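You operate a simulated robot arm through the tools that you are given. There is no shell and no other tool. Be economical: measure what you need, move in short steps, check, and stop when the job is done.

Carry out the task below with a simulated robot arm. There is one attempt and no reset: what you move stays moved.

TASK
Put the square tub from the top of the glaze bench on top of the white small board there.

It is judged by the outcome, as a careful person would: the job done as asked, and still so three seconds after it is handed in. It fails if anything else is knocked over, pushed out of place, dropped, spilled or broken.

THE ROBOT
A 7-joint arm with a two-finger parallel gripper, fixed in place. Base frame: the origin is at the foot of the arm, x ahead of it, y to its left, z up; the work surface is at about z = 0. Lengths are in cm, angles in rad, forces in N, time in s.
With the tool pointing down near the work surface it reaches from about 24 to 62 cm from the base axis. Its first joint turns from -1.152 to 1.152 rad. Payload 2.6 kg.
Tool frame: the origin (TCP) lies between the finger pads and is the grasp point; the fingertips stand 3 cm ahead of it; z points along the fingers, y is the line along which they close. The gripper opens to 9.4 cm. The fingers are 2.8 cm wide and 1 cm thick; the gripper's body (5 by 9.6 cm) begins 5.5 cm behind the TCP.
Orientation is that of the tool frame in the base frame, as a unit quaternion [w, x, y, z]. With the fingers straight down and closing along the base's y, the tool's x points along the base's -x, its y along +y and its z along -z.

THE INTERFACE
- The arm moves only by the tool drive_tool. Its argument "increments" is a list of rows, each a list of 5 numbers: the shift along the tool's x, y, z in cm, then the turn about the tool's z in degrees, then the opening, from 0 (shut) to 1 (fully open). In form: [[dx, dy, dz, yaw, fingers], ...]. A call has 1 to 20 rows; each row is the pose to reach, as a shift and turn from the pose commanded when the call began, along the tool's axes at that moment. A row lasts 0.2 s, in which the tool goes at most 5 cm and 0.15 rad; a call with a longer step from one row to the next is refused whole, and so is a gripper value outside its range. A pose out of reach is approached as far as the arm can. The call stops where the force on the tool passes 40 N (or 10 N more than at its start, if that is more) or the arm is blocked; 0.2 s more then pass. The fingers move at their own pace (about 7.2 cm/s each) and stop on an object; they squeeze with about 26 N. The grip force told is the motor's: it shows also when the fingers shut on nothing. Time passes only in rows, and 0.2 s behind the last, so rows that repeat a pose let the fingers close. It gives the time, the measured TCP pose, the force on the tool (base axes), the opening and the grip force at its end, in the units of the frame above (readings bear some noise), and new pictures: "pictures" is both (left out), scene, wrist or none.
- Cameras (640 x 400 px; columns grow to the right, rows downward): "scene" is fixed at [1.67, 41.37, 57.8]; the picture's right is [-0.92, -0.39, 0.00], its down [-0.17, 0.41, -0.89] and it looks along [0.35, -0.82, -0.45] (base axes); focal length 342 px, centre (320, 200). "wrist" rides on the gripper at [-3.7, 0, -5.8] in the tool frame; the picture's right is [0.00, -1.00, 0.00], its down [0.97, 0.00, -0.24] and it looks along [0.24, 0.00, 0.97] (tool axes); focal length 218 px, centre (320, 200).
- probe_pixels(camera, pixels): for up to 12 pixels [column, row] of the newest picture of that camera ("zoom" is the newest enlarged one), the place [x, y, z] in the base frame of the surface seen there, good to about 0.3 cm. No time passes.
- zoom(camera, box): a new picture of the part [left, top, right, bottom] of that camera's present view, enlarged. No time passes.
- hand_in(): hands the job in; it is judged then, once.

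Work in short steps. Measure before you move; look again where a grasp or a placing could have gone wrong, and mend it. You have 60 turns and 120 pictures in all, the two below and enlarged ones among them. Open the gripper and draw the arm clear of the work before you hand the job in, unless the task says otherwise; then end with one line.

The tools are called after "Request:" by a JSON object that holds its "name" and its "arguments". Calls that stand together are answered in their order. drive_tool: Moves the arm, as the interface text tells. Its arguments: {"type":"object","properties":{"increments":{"type":"array","items":{"type":"array","items":{"type":"number"}}},"pictures":{"type":"string","enum":["both","scene","wrist","none"]}},"required":["increments"]} The other tools are called the same way: probe_pixels (camera, pixels) gives the place of the surface under pixels of a picture; zoom (camera, box) takes an enlarged picture of a part of a camera's view; hand_in () hands the job in.

At the start:

```text
time: 0.0
tcp_pos: [37.43, -3.8, 26.67]
orientation: [-0.001, 0.0, 1.0, -0.001]
force: [-0.3, -0.3, -0.3]
width: 9.4
gripper_force: 0.0
```

scene: 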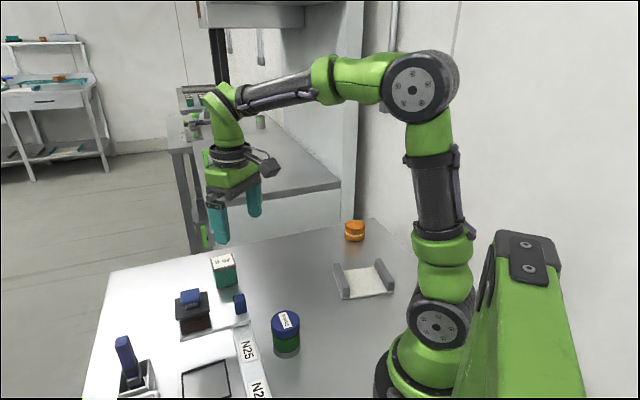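
wrist: 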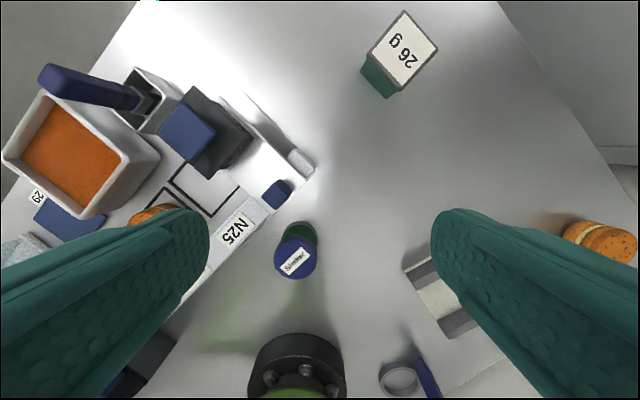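

The likely square tub is at scene (224,270), and a white board with rails sits at (363,282). I'll zoom in to identify both.

Request:
{"name": "zoom", "arguments": {"camera": "scene", "box": [80, 210, 420, 400]}}

Request:
{"name": "zoom", "arguments": {"camera": "wrist", "box": [0, 0, 640, 400]}}

Request:
{"name": "probe_pixels", "arguments": {"camera": "wrist", "pixels": [[403, 12], [436, 47], [401, 90], [368, 53], [362, 66], [388, 97], [430, 290], [410, 268], [455, 325], [295, 255], [250, 210]]}}

Request:
{"name": "probe_pixels", "arguments": {"camera": "scene", "pixels": [[222, 259], [225, 285], [365, 280], [343, 268], [378, 265], [345, 297], [392, 290], [338, 280], [383, 270], [355, 228]]}}

```text
1.88 times, centred on (250, 305) of scene
```

zoom: 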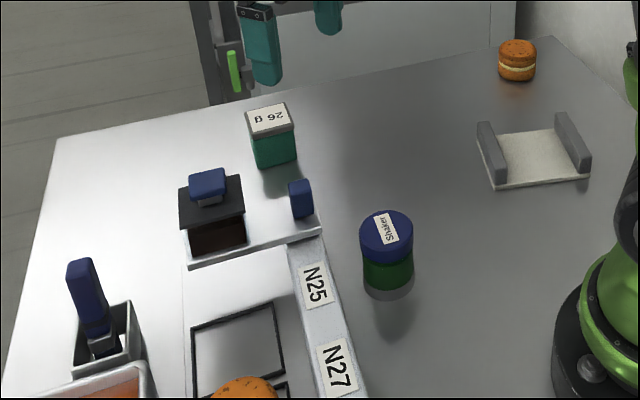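

```text
1.00 times, centred on (320, 200) of wrist
```

zoom: 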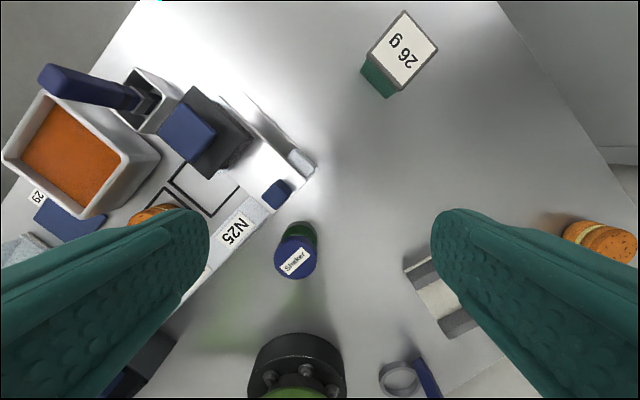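

```text
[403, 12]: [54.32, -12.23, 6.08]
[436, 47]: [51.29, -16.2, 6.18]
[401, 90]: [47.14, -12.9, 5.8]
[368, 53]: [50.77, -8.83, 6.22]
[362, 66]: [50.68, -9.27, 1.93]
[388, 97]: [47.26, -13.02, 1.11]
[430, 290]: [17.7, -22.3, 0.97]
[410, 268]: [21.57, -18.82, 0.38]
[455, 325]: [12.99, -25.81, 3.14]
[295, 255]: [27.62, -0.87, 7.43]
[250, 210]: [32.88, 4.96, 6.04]
```

```text
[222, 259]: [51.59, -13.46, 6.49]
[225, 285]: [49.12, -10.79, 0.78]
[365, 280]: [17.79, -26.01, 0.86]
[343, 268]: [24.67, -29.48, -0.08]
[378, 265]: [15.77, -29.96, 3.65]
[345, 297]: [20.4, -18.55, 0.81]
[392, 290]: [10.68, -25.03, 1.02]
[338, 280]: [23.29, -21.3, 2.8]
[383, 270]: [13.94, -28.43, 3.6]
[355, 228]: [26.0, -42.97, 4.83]
```

The tub's centre is near (50.9,-12.5), top z≈6.1, with edges at about 52° and 142°. Next I'll measure the board and its rails more closely.

Request:
{"name": "zoom", "arguments": {"camera": "scene", "box": [316, 250, 412, 310]}}

```text
6.67 times, centred on (364, 280) of scene
```

zoom: 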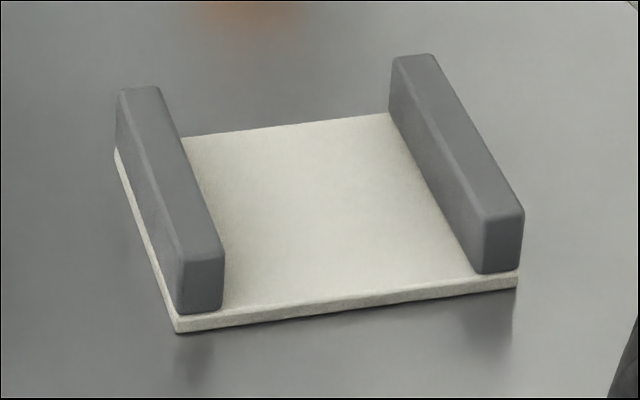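

Request:
{"name": "probe_pixels", "arguments": {"camera": "zoom", "pixels": [[178, 322], [517, 278], [227, 304], [468, 272], [190, 140], [386, 116], [150, 92], [200, 250], [416, 60], [500, 210], [320, 200], [215, 258]]}}

```text
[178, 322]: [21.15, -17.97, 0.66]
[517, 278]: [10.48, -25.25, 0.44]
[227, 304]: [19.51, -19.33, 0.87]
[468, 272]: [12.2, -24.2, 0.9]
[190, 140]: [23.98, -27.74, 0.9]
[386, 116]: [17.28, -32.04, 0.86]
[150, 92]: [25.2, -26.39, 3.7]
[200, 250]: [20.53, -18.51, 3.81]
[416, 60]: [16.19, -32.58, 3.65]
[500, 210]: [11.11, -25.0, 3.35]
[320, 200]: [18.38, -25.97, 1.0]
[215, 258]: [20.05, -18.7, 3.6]
```

The board's centre is about (18.4,-25.4) with its top at 0.9. The rails run at about 124° and leave a clear gap of about 8.8. I'll move above the tub, turn to line up with its sides, and check.

Request:
{"name": "drive_tool", "arguments": {"increments": [[-2, -1.25, 1, -7.1, 1], [-4, -2.5, 2, -14.2, 1], [-6, -3.75, 3.5, -21.3, 1], [-8, -5, 5, -28.4, 1], [-10, -6.25, 6.5, -35.5, 1], [-12, -7.5, 8, -42.6, 1], [-13.5, -8.7, 9, -49.6, 1], [-13.5, -8.7, 9, -49.6, 1], [-13.5, -8.7, 9, -49.6, 1]]}}

```text
time: 2.0
tcp_pos: [50.94, -12.62, 17.81]
orientation: [0.001, -0.42, 0.908, 0.0]
force: [-0.7, 0.5, -0.7]
width: 9.4
gripper_force: 0.1
```

scene: 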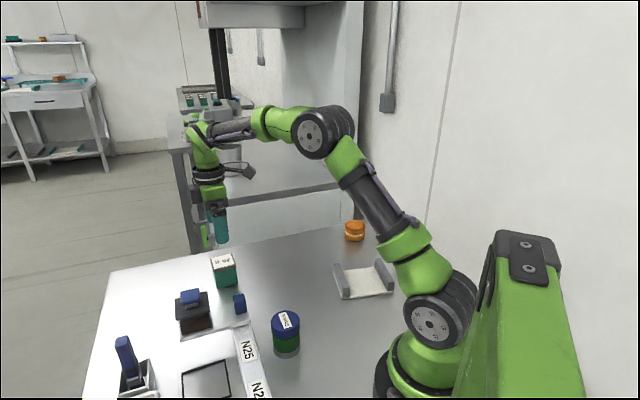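
wrist: 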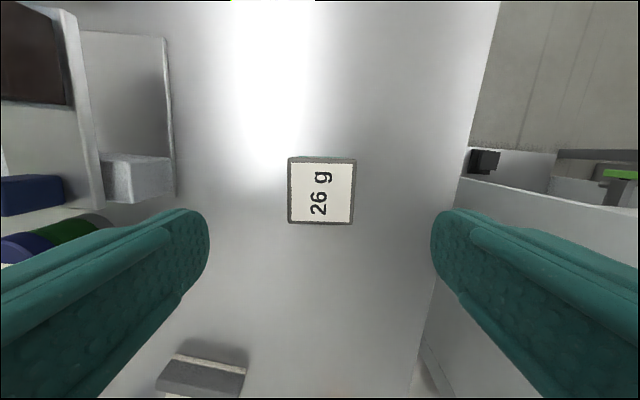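

The tub is squared up between the fingers. I'll probe its top corners to check the centring.

Request:
{"name": "probe_pixels", "arguments": {"camera": "wrist", "pixels": [[291, 162], [353, 163], [350, 221], [291, 220], [321, 175]]}}

```text
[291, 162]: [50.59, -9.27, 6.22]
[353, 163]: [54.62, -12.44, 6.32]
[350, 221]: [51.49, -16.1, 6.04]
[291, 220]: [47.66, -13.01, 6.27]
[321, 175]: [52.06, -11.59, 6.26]
```

It's centred to within 0.2. I'll go down until TCP z≈4.3 and close.

Request:
{"name": "drive_tool", "arguments": {"increments": [[0, 0, 3, 0, 1], [0, 0, 6, 0, 1], [0, 0, 9, 0, 1], [0, 0, 11, 0, 1], [0, 0, 12.5, 0, 1], [0, 0, 13.5, 0, 1], [0, 0, 13.5, 0, 1]]}}

```text
time: 3.6
tcp_pos: [50.95, -12.51, 4.11]
orientation: [0.0, -0.419, 0.908, 0.0]
force: [-0.8, 0.1, 0.4]
width: 9.38
gripper_force: 0.1
```

scene: 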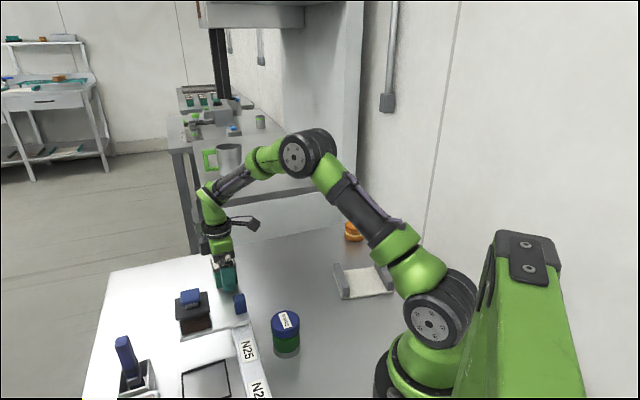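
wrist: 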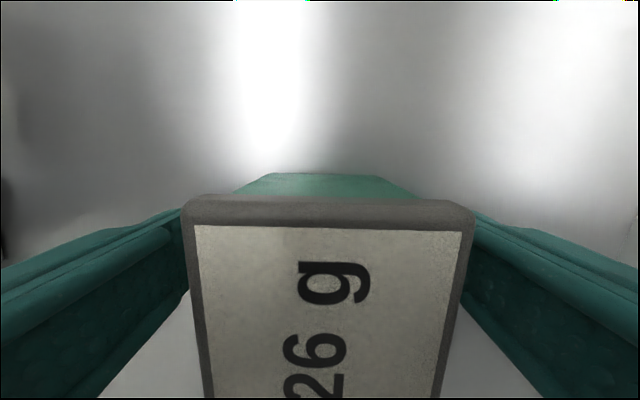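

The fingers straddle the tub, so I'll close and lift a little.

Request:
{"name": "drive_tool", "arguments": {"increments": [[0, 0, 0, 0, 0.7], [0, 0, 0, 0, 0.4], [0, 0, 0, 0, 0.3], [0, 0, 0, 0, 0.3], [0, 0, 0, 0, 0.3], [0, 0, 0, 0, 0.3], [0, 0, -1, 0, 0.3], [0, 0, -2, 0, 0.3], [0, 0, -3, 0, 0.3]]}}

```text
time: 5.6
tcp_pos: [50.93, -12.62, 7.39]
orientation: [0.0, -0.42, 0.907, 0.0]
force: [-0.1, 0.5, -1.8]
width: 5.97
gripper_force: 25.9
```

scene: 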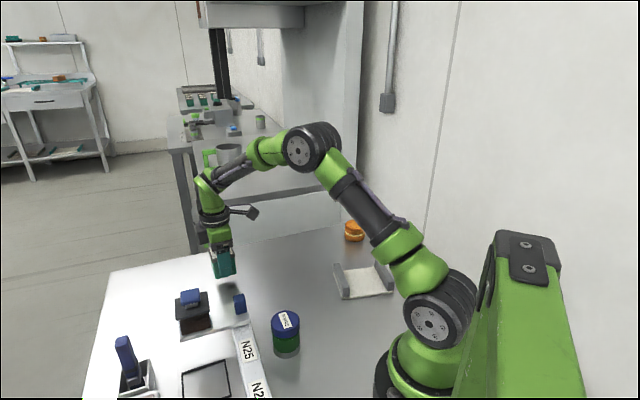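
wrist: 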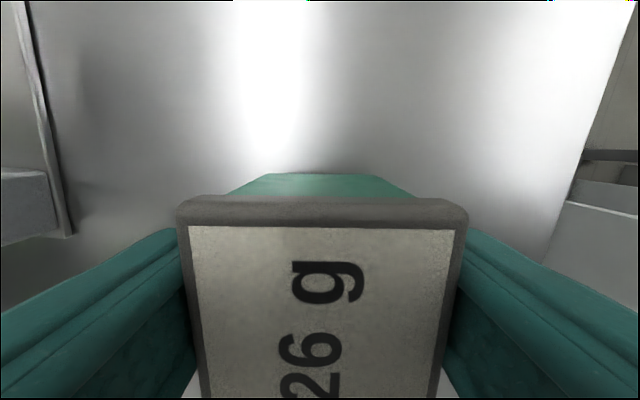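

The tub is held (width 5.97, force 26). I'll raise it and carry it above the board, turning to suit the rails.

Request:
{"name": "drive_tool", "arguments": {"increments": [[0, 0, -2.5, 0, 0.3], [0, 0, -5, 0, 0.3], [1.5, 0.8, -7, 0, 0.3], [3.7, 2, -7, 1, 0.3], [6.2, 3.3, -7, 2.5, 0.3], [8.7, 4.7, -7, 4, 0.3], [11.2, 6, -7, 5.5, 0.3], [13.7, 7.3, -7, 7, 0.3], [16.2, 8.7, -7, 8.5, 0.3], [18.7, 10, -7, 10, 0.3], [21.2, 11.4, -7, 11.5, 0.3], [23.7, 12.7, -7, 13, 0.3], [26.2, 14, -7, 14, 0.3], [28.5, 15.3, -7, 15, 0.3], [30, 16.1, -7, 15.7, 0.3], [30.8, 16.5, -7, 15.7, 0.3], [30.8, 16.5, -7, 15.7, 0.3], [30.8, 16.5, -7, 15.7, 0.3]]}}

```text
time: 9.4
tcp_pos: [18.47, -25.22, 13.98]
orientation: [0.0, -0.292, 0.956, 0.0]
force: [0.7, -0.4, -0.7]
width: 5.99
gripper_force: 25.9
```

scene: 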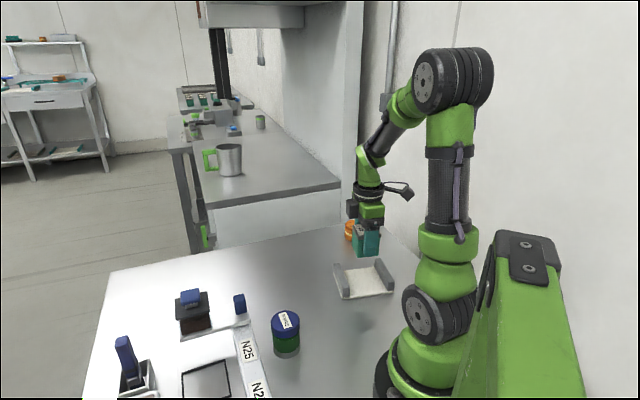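
wrist: 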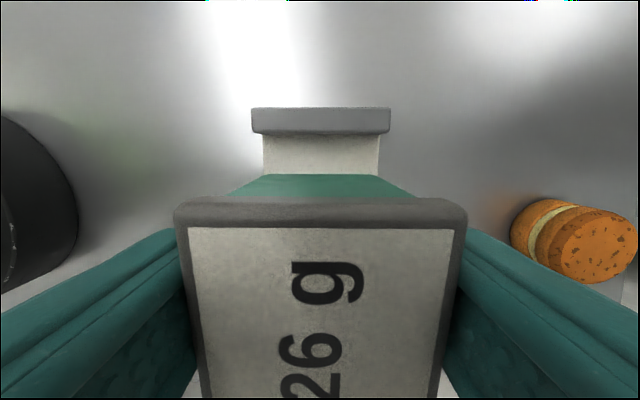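

It's aligned, with the rail centred at wrist column 320. I'll lower to just above the board.

Request:
{"name": "drive_tool", "arguments": {"increments": [[0, 0, 2.5, 0, 0.3], [0, 0, 5, 0, 0.3], [0, 0, 7, 0, 0.3], [0, 0, 8.3, 0, 0.3], [0, 0, 8.3, 0, 0.3]]}}

Request:
{"name": "zoom", "arguments": {"camera": "scene", "box": [316, 220, 432, 310]}}

```text
time: 10.6
tcp_pos: [18.25, -25.27, 5.85]
orientation: [0.0, -0.292, 0.957, 0.0]
force: [0.9, -0.1, -1.0]
width: 6.0
gripper_force: 25.6
```

scene: 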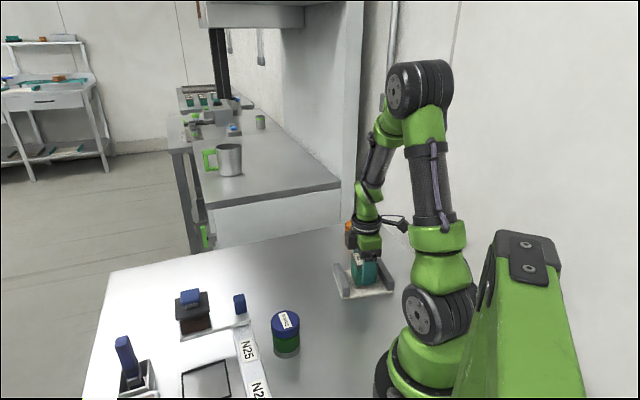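
wrist: 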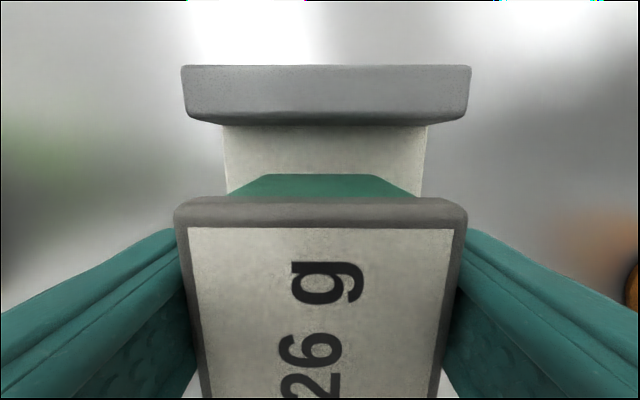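

```text
4.44 times, centred on (374, 265) of scene
```

zoom: 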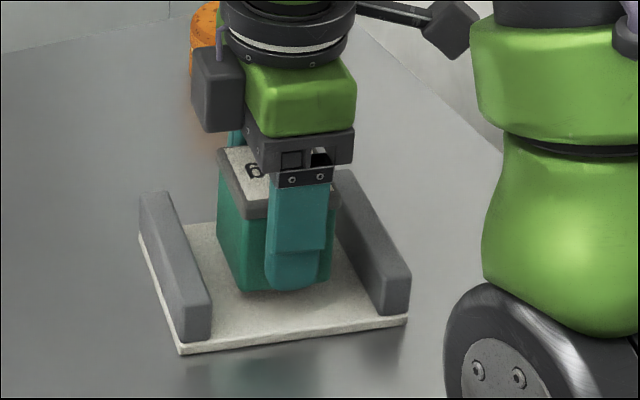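

It's well placed between the rails, with a gap of about 0.8 below. I'll lower gently and watch the force.

Request:
{"name": "drive_tool", "arguments": {"increments": [[0, 0, 0.3, 0, 0.3], [0, 0, 0.5, 0, 0.3], [0, 0, 0.65, 0, 0.3], [0, 0, 0.75, 0, 0.3], [0, 0, 0.75, 0, 0.3]], "pictures": "none"}}

Request:
{"name": "zoom", "arguments": {"camera": "scene", "box": [316, 220, 432, 310]}}

```text
time: 11.8
tcp_pos: [18.39, -25.38, 5.23]
orientation: [0.0, -0.291, 0.957, 0.0]
force: [-0.6, -0.2, -1.4]
width: 5.97
gripper_force: 25.9
```

```text
4.44 times, centred on (374, 265) of scene
```

zoom: 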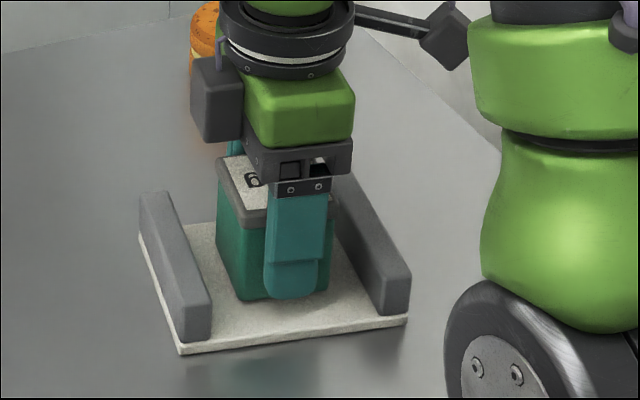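

There's no contact yet, so I'll continue down in 0.1 steps.

Request:
{"name": "drive_tool", "arguments": {"increments": [[0, 0, 0.1, 0, 0.3], [0, 0, 0.2, 0, 0.3], [0, 0, 0.2, 0, 0.3]], "pictures": "none"}}

```text
time: 12.6
tcp_pos: [18.42, -25.36, 4.88]
orientation: [0.0, -0.292, 0.957, 0.0]
force: [0.1, -1.0, -1.3]
width: 5.99
gripper_force: 26.5
```

Request:
{"name": "drive_tool", "arguments": {"increments": [[0, 0, 0.1, 0, 0.3], [0, 0, 0.15, 0, 0.3], [0, 0, 0.15, 0, 0.3]], "pictures": "none"}}

Request:
{"name": "zoom", "arguments": {"camera": "scene", "box": [316, 220, 432, 310]}}

```text
time: 13.4
tcp_pos: [18.39, -25.34, 4.82]
orientation: [0.0, -0.292, 0.956, 0.0]
force: [1.1, 4.0, 21.0]
width: 5.99
gripper_force: 25.8
```

```text
4.44 times, centred on (374, 265) of scene
```

zoom: 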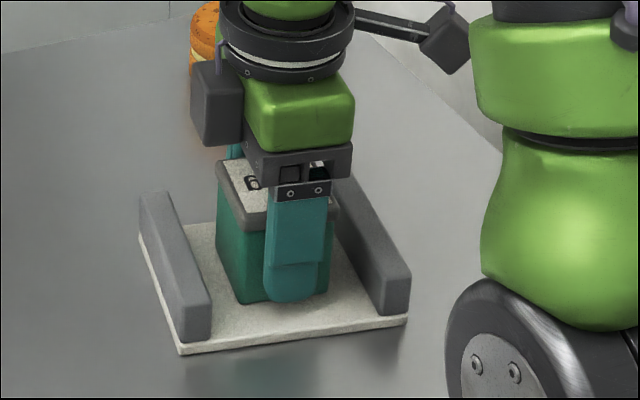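

The contact force is 21 N, so the tub is resting on the board. I'll ease back 0.1, open, and draw straight up.

Request:
{"name": "drive_tool", "arguments": {"increments": [[0, 0, -0.1, 0, 0.3], [0, 0, -0.1, 0, 0.6], [0, 0, -0.1, 0, 0.9], [0, 0, -0.1, 0, 0.95], [0, 0, -0.1, 0, 0.95], [0, 0, -1.5, 0, 0.95], [0, 0, -4, 0, 0.95], [0, 0, -7, 0, 0.95], [0, 0, -10, 0, 0.95], [0, 0, -13, 0, 0.95], [0, 0, -16, 0, 0.95], [0, 0, -16, 0, 0.95]]}}

Request:
{"name": "zoom", "arguments": {"camera": "scene", "box": [316, 220, 432, 310]}}

```text
time: 16.0
tcp_pos: [18.37, -25.33, 20.86]
orientation: [0.0, -0.292, 0.956, 0.0]
force: [-0.1, -0.2, 0.1]
width: 8.91
gripper_force: 0.0
```

scene: 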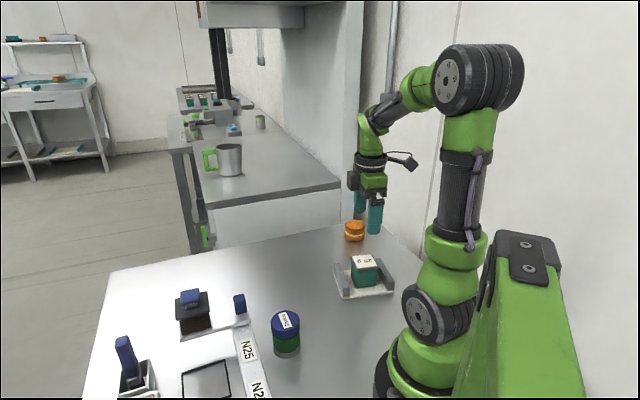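
wrist: 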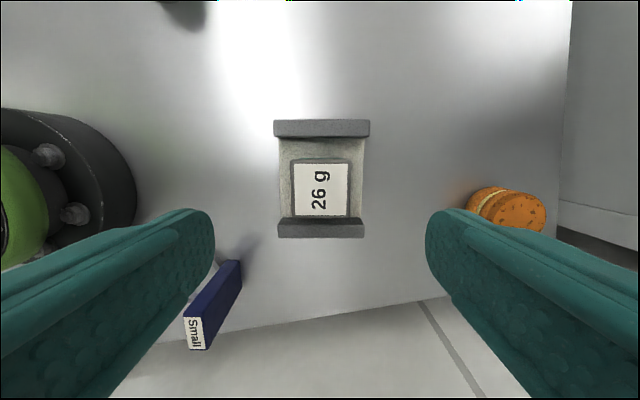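

```text
4.44 times, centred on (374, 265) of scene
```

zoom: 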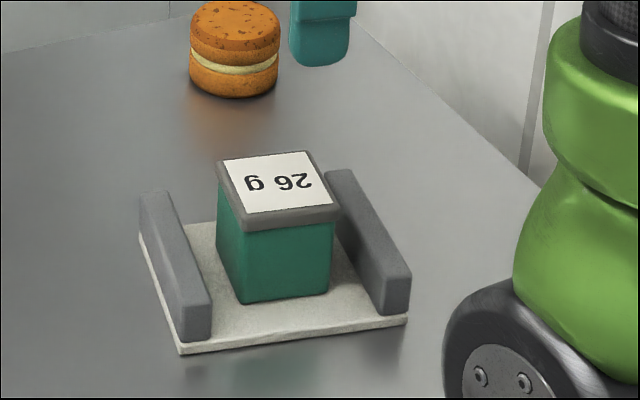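

The tub rests squarely on the board. To be sure no other white board fits better, I'll look over the left side of the bench from above.

Request:
{"name": "drive_tool", "arguments": {"increments": [[-1, 2, -1.5, 0, 0.95], [-3, 4, -3, 0, 0.95], [-5.5, 5.5, -4, 0, 0.95], [-8.5, 6.5, -5, 0, 0.95], [-11.5, 7.5, -5, 0, 0.95], [-14.5, 8.5, -5, 0, 0.95], [-17.5, 9.5, -5, 0, 0.95], [-20, 11, -5, 0, 0.95], [-22, 13, -5, 0, 0.95], [-24, 15, -5, 0, 0.95], [-25, 17, -5, 0, 0.95], [-26, 19, -5, 0, 0.95], [-26, 19, -5, 0, 0.95]]}}

Request:
{"name": "zoom", "arguments": {"camera": "scene", "box": [60, 260, 300, 400]}}

```text
time: 18.8
tcp_pos: [29.31, 5.04, 25.85]
orientation: [0.0, -0.292, 0.957, 0.0]
force: [-0.5, 0.7, 0.7]
width: 8.94
gripper_force: 0.0
```

scene: 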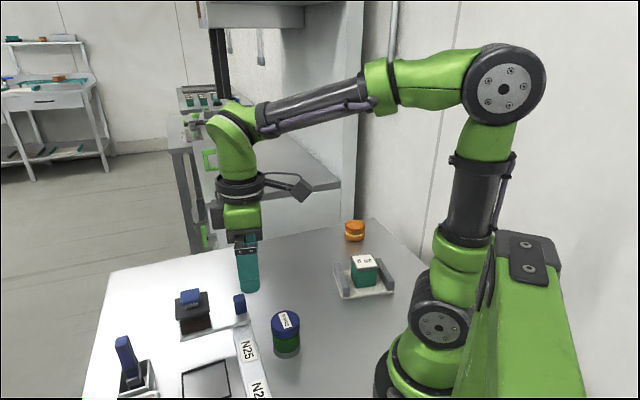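
wrist: 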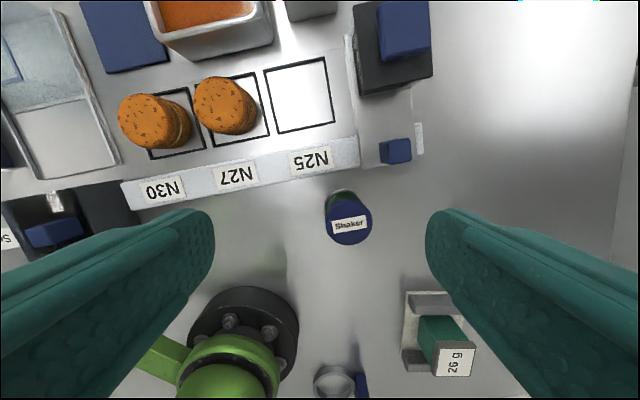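

```text
2.67 times, centred on (180, 330) of scene
```

zoom: 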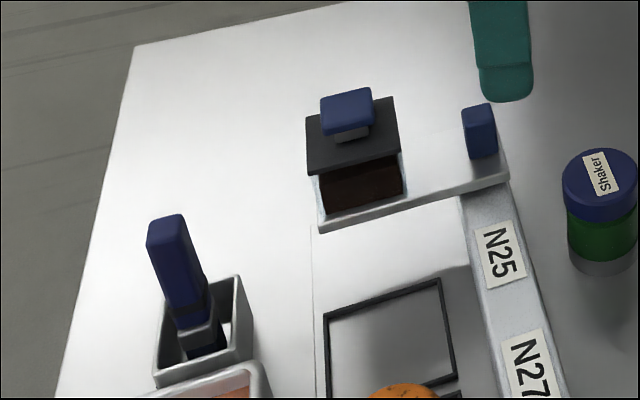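

I'll check the left objects to rule out other candidates.

Request:
{"name": "zoom", "arguments": {"camera": "wrist", "box": [0, 0, 320, 260]}}

Request:
{"name": "drive_tool", "arguments": {"increments": [[-1, 3, -1, 0, 0.95], [-2, 6, -2, 0, 0.95], [-3, 9, -3, 0, 0.95], [-4, 12, -4, 0, 0.95], [-5, 15, -5, 0, 0.95], [-5, 17, -6, 0, 0.95], [-5, 17, -6, 0, 0.95]], "pictures": "wrist"}}

```text
1.54 times, centred on (160, 130) of wrist
```

zoom: 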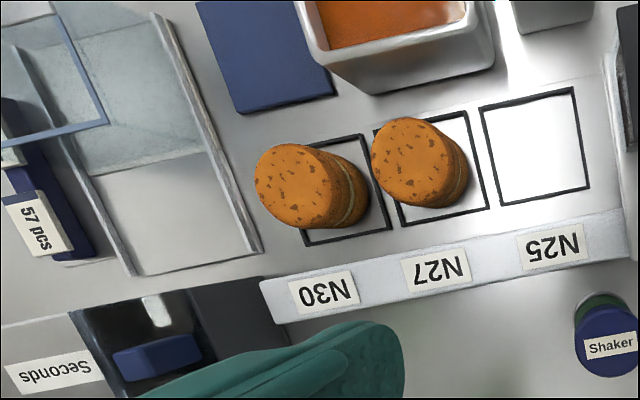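

```text
time: 20.4
tcp_pos: [24.1, 21.9, 31.93]
orientation: [0.0, -0.291, 0.957, 0.0]
force: [-0.2, -0.1, -0.1]
width: 8.93
gripper_force: 0.1
```

wrist: 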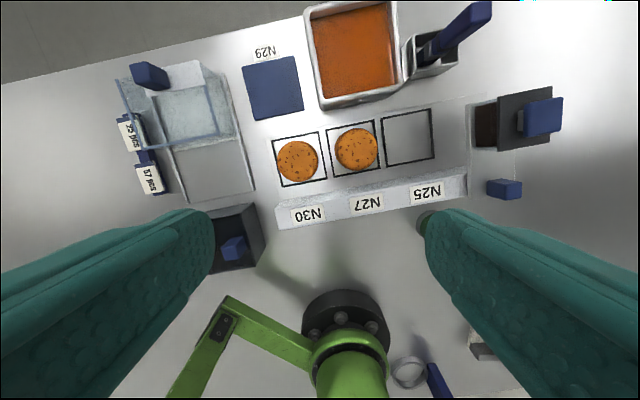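

No other board or lidded square tub is in view. The gripper is open, the arm is clear and everything else is in place, so I'm handing in.

Request:
{"name": "hand_in", "arguments": {}}

```text
The job is handed in.
```

The square tub (labelled "26 g") is now upright on the small white board between its two rails, and I saw nothing else moved.
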